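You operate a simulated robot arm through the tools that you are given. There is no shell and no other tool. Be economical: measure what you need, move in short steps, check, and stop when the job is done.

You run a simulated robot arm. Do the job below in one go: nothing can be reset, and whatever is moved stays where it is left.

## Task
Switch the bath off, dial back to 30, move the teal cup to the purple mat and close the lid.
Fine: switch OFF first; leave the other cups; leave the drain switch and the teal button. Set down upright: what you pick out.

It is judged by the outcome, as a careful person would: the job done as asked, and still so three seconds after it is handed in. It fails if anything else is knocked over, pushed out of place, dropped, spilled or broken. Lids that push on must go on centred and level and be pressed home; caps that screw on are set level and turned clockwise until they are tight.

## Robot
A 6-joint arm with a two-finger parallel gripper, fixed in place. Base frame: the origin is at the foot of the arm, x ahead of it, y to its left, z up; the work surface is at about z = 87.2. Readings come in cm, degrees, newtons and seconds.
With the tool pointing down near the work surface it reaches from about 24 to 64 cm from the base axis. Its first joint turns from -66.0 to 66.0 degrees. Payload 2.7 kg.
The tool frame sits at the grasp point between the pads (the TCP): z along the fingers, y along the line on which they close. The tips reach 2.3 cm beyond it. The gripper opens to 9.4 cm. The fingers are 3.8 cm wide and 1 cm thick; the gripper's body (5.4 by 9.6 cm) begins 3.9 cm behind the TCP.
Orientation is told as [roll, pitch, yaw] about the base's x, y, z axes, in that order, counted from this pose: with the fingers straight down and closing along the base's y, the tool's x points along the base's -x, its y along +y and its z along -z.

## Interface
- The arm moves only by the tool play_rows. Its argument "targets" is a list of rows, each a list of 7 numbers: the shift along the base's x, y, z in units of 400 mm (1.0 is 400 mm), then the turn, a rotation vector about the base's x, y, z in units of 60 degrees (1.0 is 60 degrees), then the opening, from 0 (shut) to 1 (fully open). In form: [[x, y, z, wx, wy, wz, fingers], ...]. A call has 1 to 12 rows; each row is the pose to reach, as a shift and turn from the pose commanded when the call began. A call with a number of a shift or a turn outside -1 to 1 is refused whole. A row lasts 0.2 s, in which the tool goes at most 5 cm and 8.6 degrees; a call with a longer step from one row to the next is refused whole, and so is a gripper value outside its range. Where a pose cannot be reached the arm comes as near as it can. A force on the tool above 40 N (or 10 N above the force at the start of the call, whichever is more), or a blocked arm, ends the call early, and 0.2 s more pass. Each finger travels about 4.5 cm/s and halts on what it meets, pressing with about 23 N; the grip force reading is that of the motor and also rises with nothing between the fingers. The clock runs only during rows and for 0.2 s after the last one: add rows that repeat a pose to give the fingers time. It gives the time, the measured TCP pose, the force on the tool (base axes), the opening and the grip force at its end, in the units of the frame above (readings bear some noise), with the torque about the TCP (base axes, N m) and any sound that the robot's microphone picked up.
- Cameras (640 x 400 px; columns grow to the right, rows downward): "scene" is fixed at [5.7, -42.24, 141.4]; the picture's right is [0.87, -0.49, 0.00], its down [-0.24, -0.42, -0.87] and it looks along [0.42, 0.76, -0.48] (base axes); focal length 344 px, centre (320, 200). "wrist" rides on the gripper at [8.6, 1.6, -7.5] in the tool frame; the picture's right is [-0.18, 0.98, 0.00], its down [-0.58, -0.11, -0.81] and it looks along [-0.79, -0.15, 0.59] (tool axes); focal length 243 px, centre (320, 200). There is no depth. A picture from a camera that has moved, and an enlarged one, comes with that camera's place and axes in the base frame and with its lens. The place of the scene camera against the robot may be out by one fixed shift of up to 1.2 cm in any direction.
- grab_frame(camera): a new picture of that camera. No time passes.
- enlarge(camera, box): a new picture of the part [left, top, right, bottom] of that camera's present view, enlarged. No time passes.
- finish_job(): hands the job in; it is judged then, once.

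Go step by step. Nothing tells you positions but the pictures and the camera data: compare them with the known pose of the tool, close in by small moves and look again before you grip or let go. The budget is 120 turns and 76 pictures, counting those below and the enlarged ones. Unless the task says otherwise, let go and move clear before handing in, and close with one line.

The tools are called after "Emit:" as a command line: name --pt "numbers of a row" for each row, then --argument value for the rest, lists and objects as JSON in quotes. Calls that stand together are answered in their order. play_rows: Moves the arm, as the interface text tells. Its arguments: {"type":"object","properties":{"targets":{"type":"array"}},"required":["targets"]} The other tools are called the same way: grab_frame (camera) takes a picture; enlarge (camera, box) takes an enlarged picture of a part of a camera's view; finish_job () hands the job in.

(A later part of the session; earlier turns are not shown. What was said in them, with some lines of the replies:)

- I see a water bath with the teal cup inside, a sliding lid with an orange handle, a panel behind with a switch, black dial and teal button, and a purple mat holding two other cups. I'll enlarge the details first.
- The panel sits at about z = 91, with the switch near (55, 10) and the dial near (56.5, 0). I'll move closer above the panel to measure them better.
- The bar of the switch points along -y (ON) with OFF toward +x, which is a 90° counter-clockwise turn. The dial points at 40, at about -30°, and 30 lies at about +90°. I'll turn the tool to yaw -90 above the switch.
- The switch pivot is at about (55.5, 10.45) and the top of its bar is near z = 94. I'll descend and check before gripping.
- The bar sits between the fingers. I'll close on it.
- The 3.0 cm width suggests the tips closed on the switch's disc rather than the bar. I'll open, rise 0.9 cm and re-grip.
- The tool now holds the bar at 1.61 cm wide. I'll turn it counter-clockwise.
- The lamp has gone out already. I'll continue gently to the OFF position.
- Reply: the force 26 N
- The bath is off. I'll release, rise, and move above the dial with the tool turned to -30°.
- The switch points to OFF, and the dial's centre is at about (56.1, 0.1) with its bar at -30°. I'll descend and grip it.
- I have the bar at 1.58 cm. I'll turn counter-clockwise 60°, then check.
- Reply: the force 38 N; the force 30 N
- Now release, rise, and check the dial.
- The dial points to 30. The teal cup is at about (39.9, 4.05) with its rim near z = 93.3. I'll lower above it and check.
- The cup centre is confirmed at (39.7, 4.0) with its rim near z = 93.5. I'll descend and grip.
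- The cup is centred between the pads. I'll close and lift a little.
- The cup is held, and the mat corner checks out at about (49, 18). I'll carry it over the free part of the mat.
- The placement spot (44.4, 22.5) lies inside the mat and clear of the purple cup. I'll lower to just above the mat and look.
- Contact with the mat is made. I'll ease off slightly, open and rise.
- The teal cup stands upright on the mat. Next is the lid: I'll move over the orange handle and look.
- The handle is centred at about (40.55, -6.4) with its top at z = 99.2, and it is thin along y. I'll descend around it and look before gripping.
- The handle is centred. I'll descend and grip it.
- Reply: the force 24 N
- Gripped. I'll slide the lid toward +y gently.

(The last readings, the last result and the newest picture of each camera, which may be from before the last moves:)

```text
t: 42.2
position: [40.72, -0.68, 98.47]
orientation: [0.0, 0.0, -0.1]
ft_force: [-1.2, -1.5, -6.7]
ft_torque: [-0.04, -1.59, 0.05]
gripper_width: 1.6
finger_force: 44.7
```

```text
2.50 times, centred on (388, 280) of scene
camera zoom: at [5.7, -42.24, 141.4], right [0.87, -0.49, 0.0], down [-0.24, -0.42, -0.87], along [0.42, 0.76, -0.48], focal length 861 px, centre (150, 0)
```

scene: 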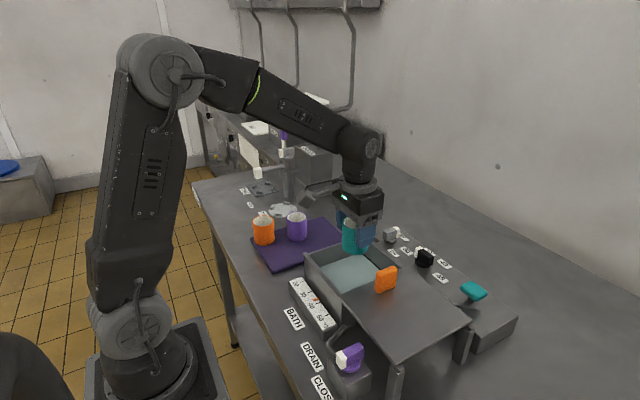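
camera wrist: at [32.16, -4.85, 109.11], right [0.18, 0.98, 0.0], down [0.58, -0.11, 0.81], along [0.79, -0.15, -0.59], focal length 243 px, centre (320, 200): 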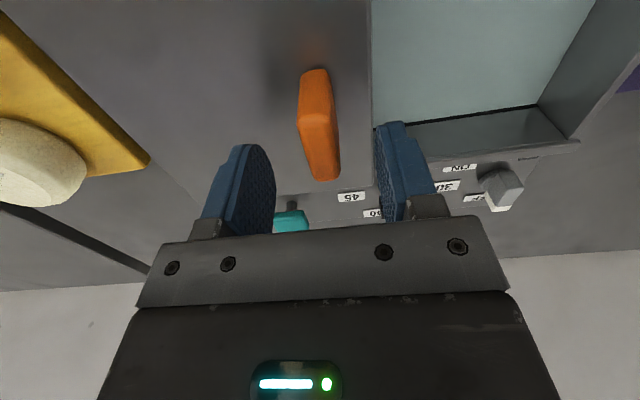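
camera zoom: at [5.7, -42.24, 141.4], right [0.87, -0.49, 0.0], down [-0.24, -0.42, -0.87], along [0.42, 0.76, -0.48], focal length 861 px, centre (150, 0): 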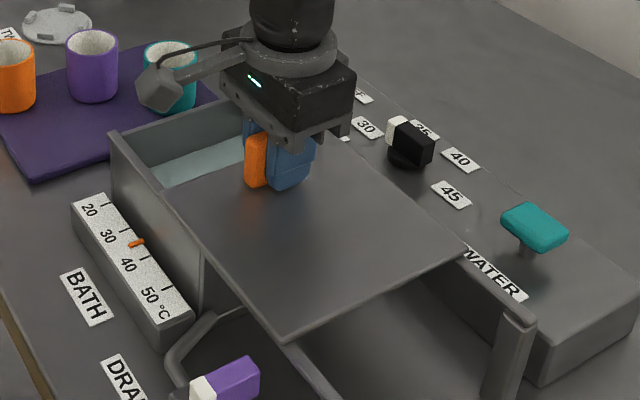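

The lid slides smoothly. I'll continue.

Emit:
play_rows --pt "0 0.03 0 0 0 0 0.1" --pt "0 0.06 0 0 0 0 0.1" --pt "0 0.09 0 0 0 0 0.1" --pt "0 0.12 0 0 0 0 0.1" --pt "0 0.15 0 0 0 0 0.1" --pt "0 0.18 0 0 0 0 0.1" --pt "0 0.2 0 0 0 0 0.1"

Emit:
enlarge --camera "scene" --box '[260, 200, 452, 320]'

```text
t: 43.8
position: [40.79, 7.44, 98.54]
orientation: [0.0, -0.1, 0.0]
ft_force: [-10.3, -1.8, 24.9]
ft_torque: [-0.06, 1.23, -0.13]
gripper_width: 1.6
finger_force: 45.0
```

```text
3.33 times, centred on (356, 260) of scene
camera zoom: at [5.64, -42.25, 141.4], right [0.87, -0.49, 0.0], down [-0.23, -0.42, -0.87], along [0.42, 0.76, -0.48], focal length 1148 px, centre (200, 0)
```

zoom: 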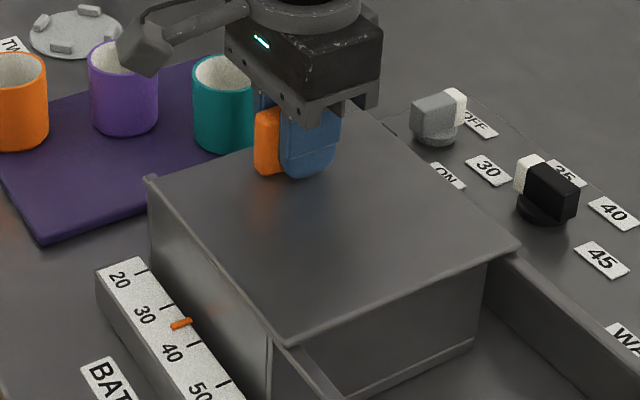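

It's nearly closed, with perhaps 1.5 cm left. I'll ease the last part in small steps and watch the force.

Emit:
play_rows --pt "0 0.006 0.003 0 0 0 0.1" --pt "0 0.012 0.003 0 0 0 0.1" --pt "0 0.018 0.003 0 0 0 0.1" --pt "0 0.024 0.003 0 0 0 0.1"

Emit:
enlarge --camera "scene" --box '[260, 200, 452, 320]'

Emit:
grab_frame --camera "wrist"

```text
t: 44.8
position: [40.74, 8.29, 98.53]
orientation: [-0.1, -0.1, 0.1]
ft_force: [-7.1, -1.0, 7.3]
ft_torque: [-0.11, -1.56, 0.0]
gripper_width: 1.58
finger_force: 45.0
```

```text
3.33 times, centred on (356, 260) of scene
camera zoom: at [5.66, -42.24, 141.4], right [0.87, -0.49, 0.0], down [-0.23, -0.42, -0.87], along [0.42, 0.76, -0.48], focal length 1148 px, centre (200, 0)
```

zoom: 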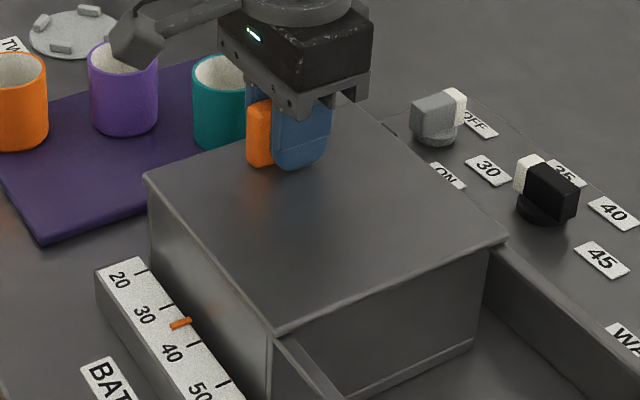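

```text
33 pictures are left
camera wrist: at [32.13, 9.81, 106.04], right [0.18, 0.98, 0.0], down [0.58, -0.11, 0.81], along [0.79, -0.15, -0.59], focal length 243 px, centre (320, 200)
```

wrist: 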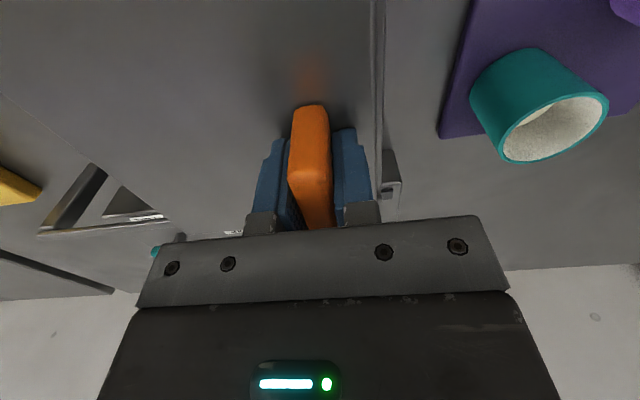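

Emit:
enlarge --camera "wrist" --box '[300, 0, 460, 100]'

Emit:
enlarge --camera "scene" --box '[290, 235, 418, 315]'

```text
4.00 times, centred on (380, 50) of wrist
camera zoom: at [32.13, 9.81, 106.04], right [0.18, 0.98, 0.0], down [0.58, -0.11, 0.81], along [0.79, -0.15, -0.59], focal length 970 px, centre (80, 800)
```

zoom: 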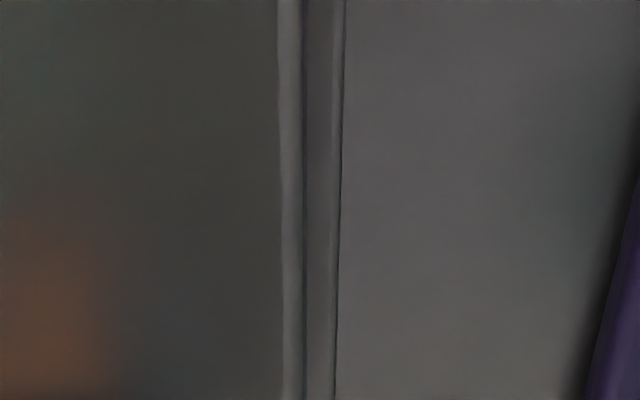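

```text
5.00 times, centred on (354, 275) of scene
camera zoom: at [5.66, -42.24, 141.4], right [0.87, -0.49, 0.0], down [-0.23, -0.42, -0.87], along [0.42, 0.76, -0.48], focal length 1722 px, centre (150, -175)
```

zoom: 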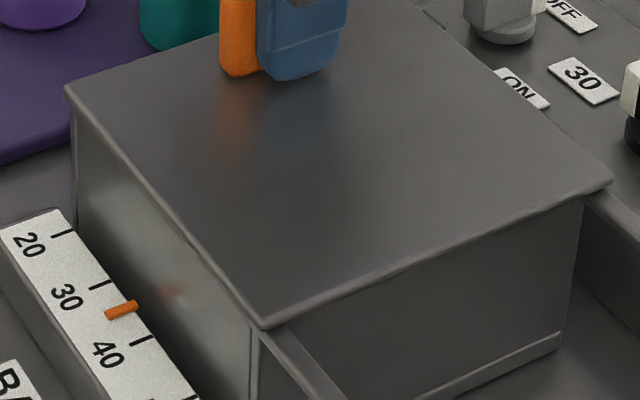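

The rim still shows about 0.4 cm beyond the lid's leading edge. I'll nudge it further.

Emit:
play_rows --pt "0 0.004 0 0 0 0 0.1" --pt "0 0.008 0 0 0 0 0.1" --pt "0 0.01 0 0 0 0 0.1"

Emit:
enlarge --camera "wrist" --box '[300, 0, 460, 100]'

Emit:
enlarge --camera "scene" --box '[290, 235, 418, 315]'

```text
t: 45.6
position: [40.77, 8.7, 98.64]
orientation: [0.0, 0.0, 0.0]
ft_force: [-7.0, 0.3, 7.2]
ft_torque: [0.06, -0.46, -0.06]
gripper_width: 1.6
finger_force: 45.0
```

```text
4.00 times, centred on (380, 50) of wrist
camera zoom: at [32.14, 10.22, 106.05], right [0.18, 0.98, 0.0], down [0.58, -0.11, 0.81], along [0.79, -0.15, -0.59], focal length 970 px, centre (80, 800)
```

zoom: 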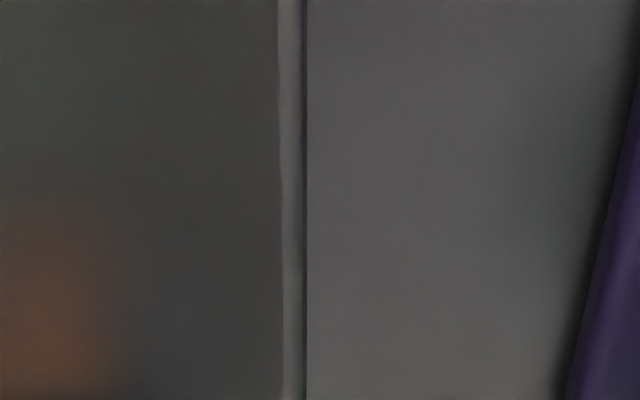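

```text
5.00 times, centred on (354, 275) of scene
camera zoom: at [5.67, -42.24, 141.4], right [0.87, -0.49, 0.0], down [-0.23, -0.42, -0.87], along [0.42, 0.76, -0.48], focal length 1722 px, centre (150, -175)
```

zoom: 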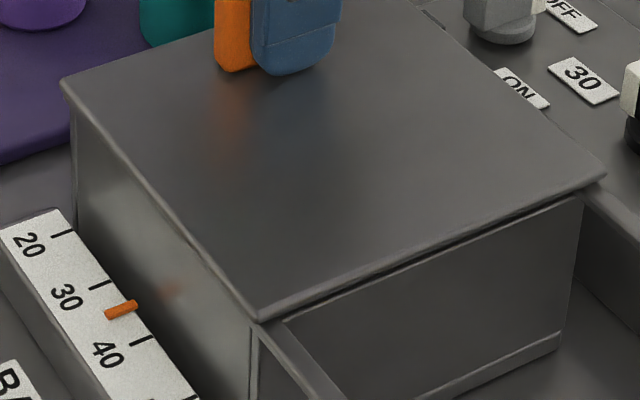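

The lid's leading edge is now flush with the rim. One tiny push will tell whether it is against a stop.

Emit:
play_rows --pt "0 0.002 0 0 0 0 0.1" --pt "0 0.004 0 0 0 0 0.1" --pt "0 0.004 0 0 0 0 0.1"

```text
t: 46.4
position: [40.72, 8.83, 98.48]
orientation: [-0.1, 0.0, 0.0]
ft_force: [7.0, -6.2, -4.8]
ft_torque: [0.49, 0.54, 0.13]
gripper_width: 1.58
finger_force: 45.1
```

Emit:
play_rows --pt "0 0.002 0 0 0 0 0.1" --pt "0 0.003 0 0 0 0 0.1" --pt "0 0.003 0 0 0 0 0.1"

Emit:
enlarge --camera "scene" --box '[290, 235, 418, 315]'

```text
t: 47.2
position: [40.8, 8.83, 98.5]
orientation: [0.0, 0.0, 0.0]
ft_force: [-5.0, -26.9, 1.0]
ft_torque: [0.68, -1.55, 0.22]
gripper_width: 1.59
finger_force: 45.0
```

```text
5.00 times, centred on (354, 275) of scene
camera zoom: at [5.68, -42.31, 141.37], right [0.87, -0.49, 0.0], down [-0.23, -0.42, -0.88], along [0.42, 0.77, -0.48], focal length 1722 px, centre (150, -175)
```

zoom: 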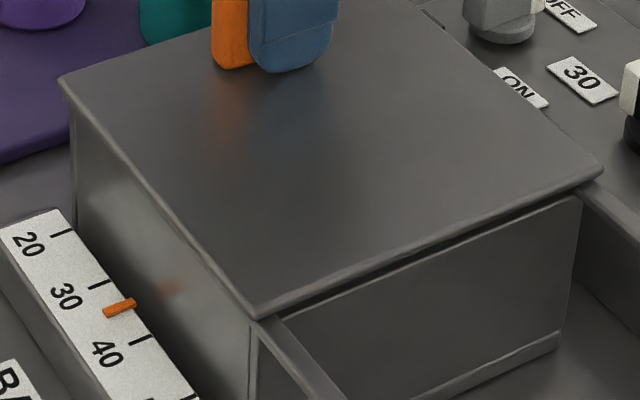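

It has reached the hard stop, so the lid is fully closed. I'll ease the force, release and rise clear.

Emit:
play_rows --pt "0 -0.003 0 0 0 0 0.1" --pt "0 -0.003 0 0 0 0 0.3" --pt "0 -0.003 0 0 0 0 0.5" --pt "0 -0.003 0 0 0 0 0.5" --pt "0 -0.003 0.08 0 0 0 0.5" --pt "0 -0.003 0.18 0 0 0 0.5" --pt "0 -0.003 0.28 0 0 0 0.5" --pt "0 -0.003 0.38 0 0 0 0.5" --pt "0 -0.003 0.45 0 0 0 0.5"

Emit:
grab_frame --camera "scene"

Emit:
enlarge --camera "scene" --box '[240, 190, 496, 350]'

Emit:
grab_frame --camera "wrist"

```text
t: 49.2
position: [40.48, 8.67, 116.55]
orientation: [-0.1, 0.1, 0.0]
ft_force: [-0.1, -0.1, -1.1]
ft_torque: [-0.03, 0.0, 0.03]
gripper_width: 4.7
finger_force: 0.0
```

```text
27 pictures are left
```

scene: 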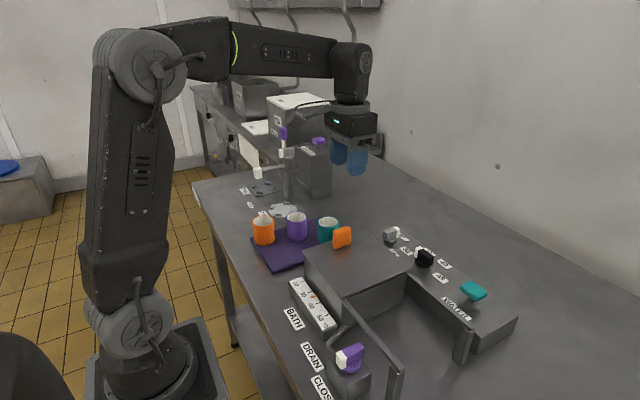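

```text
2.50 times, centred on (368, 270) of scene
camera zoom: at [5.7, -42.24, 141.4], right [0.87, -0.49, 0.0], down [-0.24, -0.42, -0.87], along [0.42, 0.76, -0.48], focal length 861 px, centre (200, 25)
```

zoom: 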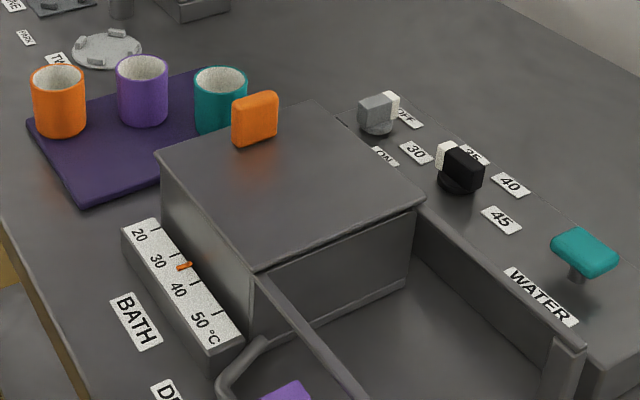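

```text
25 pictures are left
camera wrist: at [32.0, 10.18, 124.06], right [0.18, 0.98, 0.0], down [0.58, -0.11, 0.81], along [0.79, -0.15, -0.59], focal length 243 px, centre (320, 200)
```

wrist: 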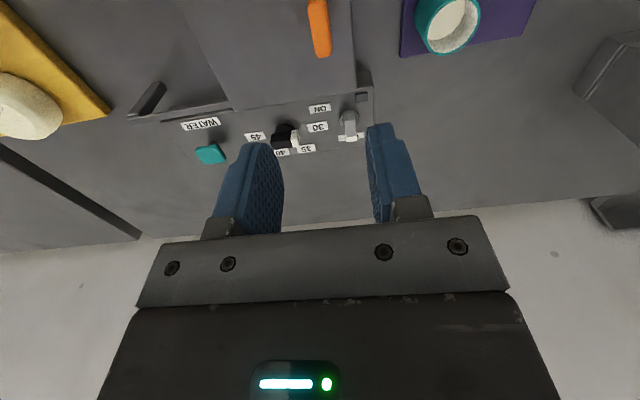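

Everything looks in place. One close check of the dial and switch before handing in.

Emit:
enlarge --camera "wrist" --box '[240, 80, 400, 180]'

```text
4.00 times, centred on (320, 130) of wrist
camera zoom: at [32.0, 10.18, 124.06], right [0.18, 0.98, 0.0], down [0.58, -0.11, 0.81], along [0.79, -0.15, -0.59], focal length 970 px, centre (320, 480)
```

zoom: 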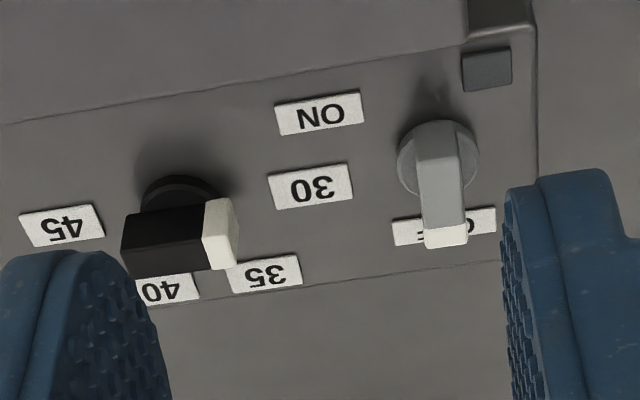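

The switch points to OFF with its lamp out, the dial points to 30, the teal cup stands on the mat and the lid is closed, so I'm handing in.

Emit:
finish_job

```text
The job is handed in.
```

The bath was switched off first, then the dial set to 30. The teal cup is upright on the purple mat, the lid is closed to its stop, and the other cups, drain switch and teal button were left alone.
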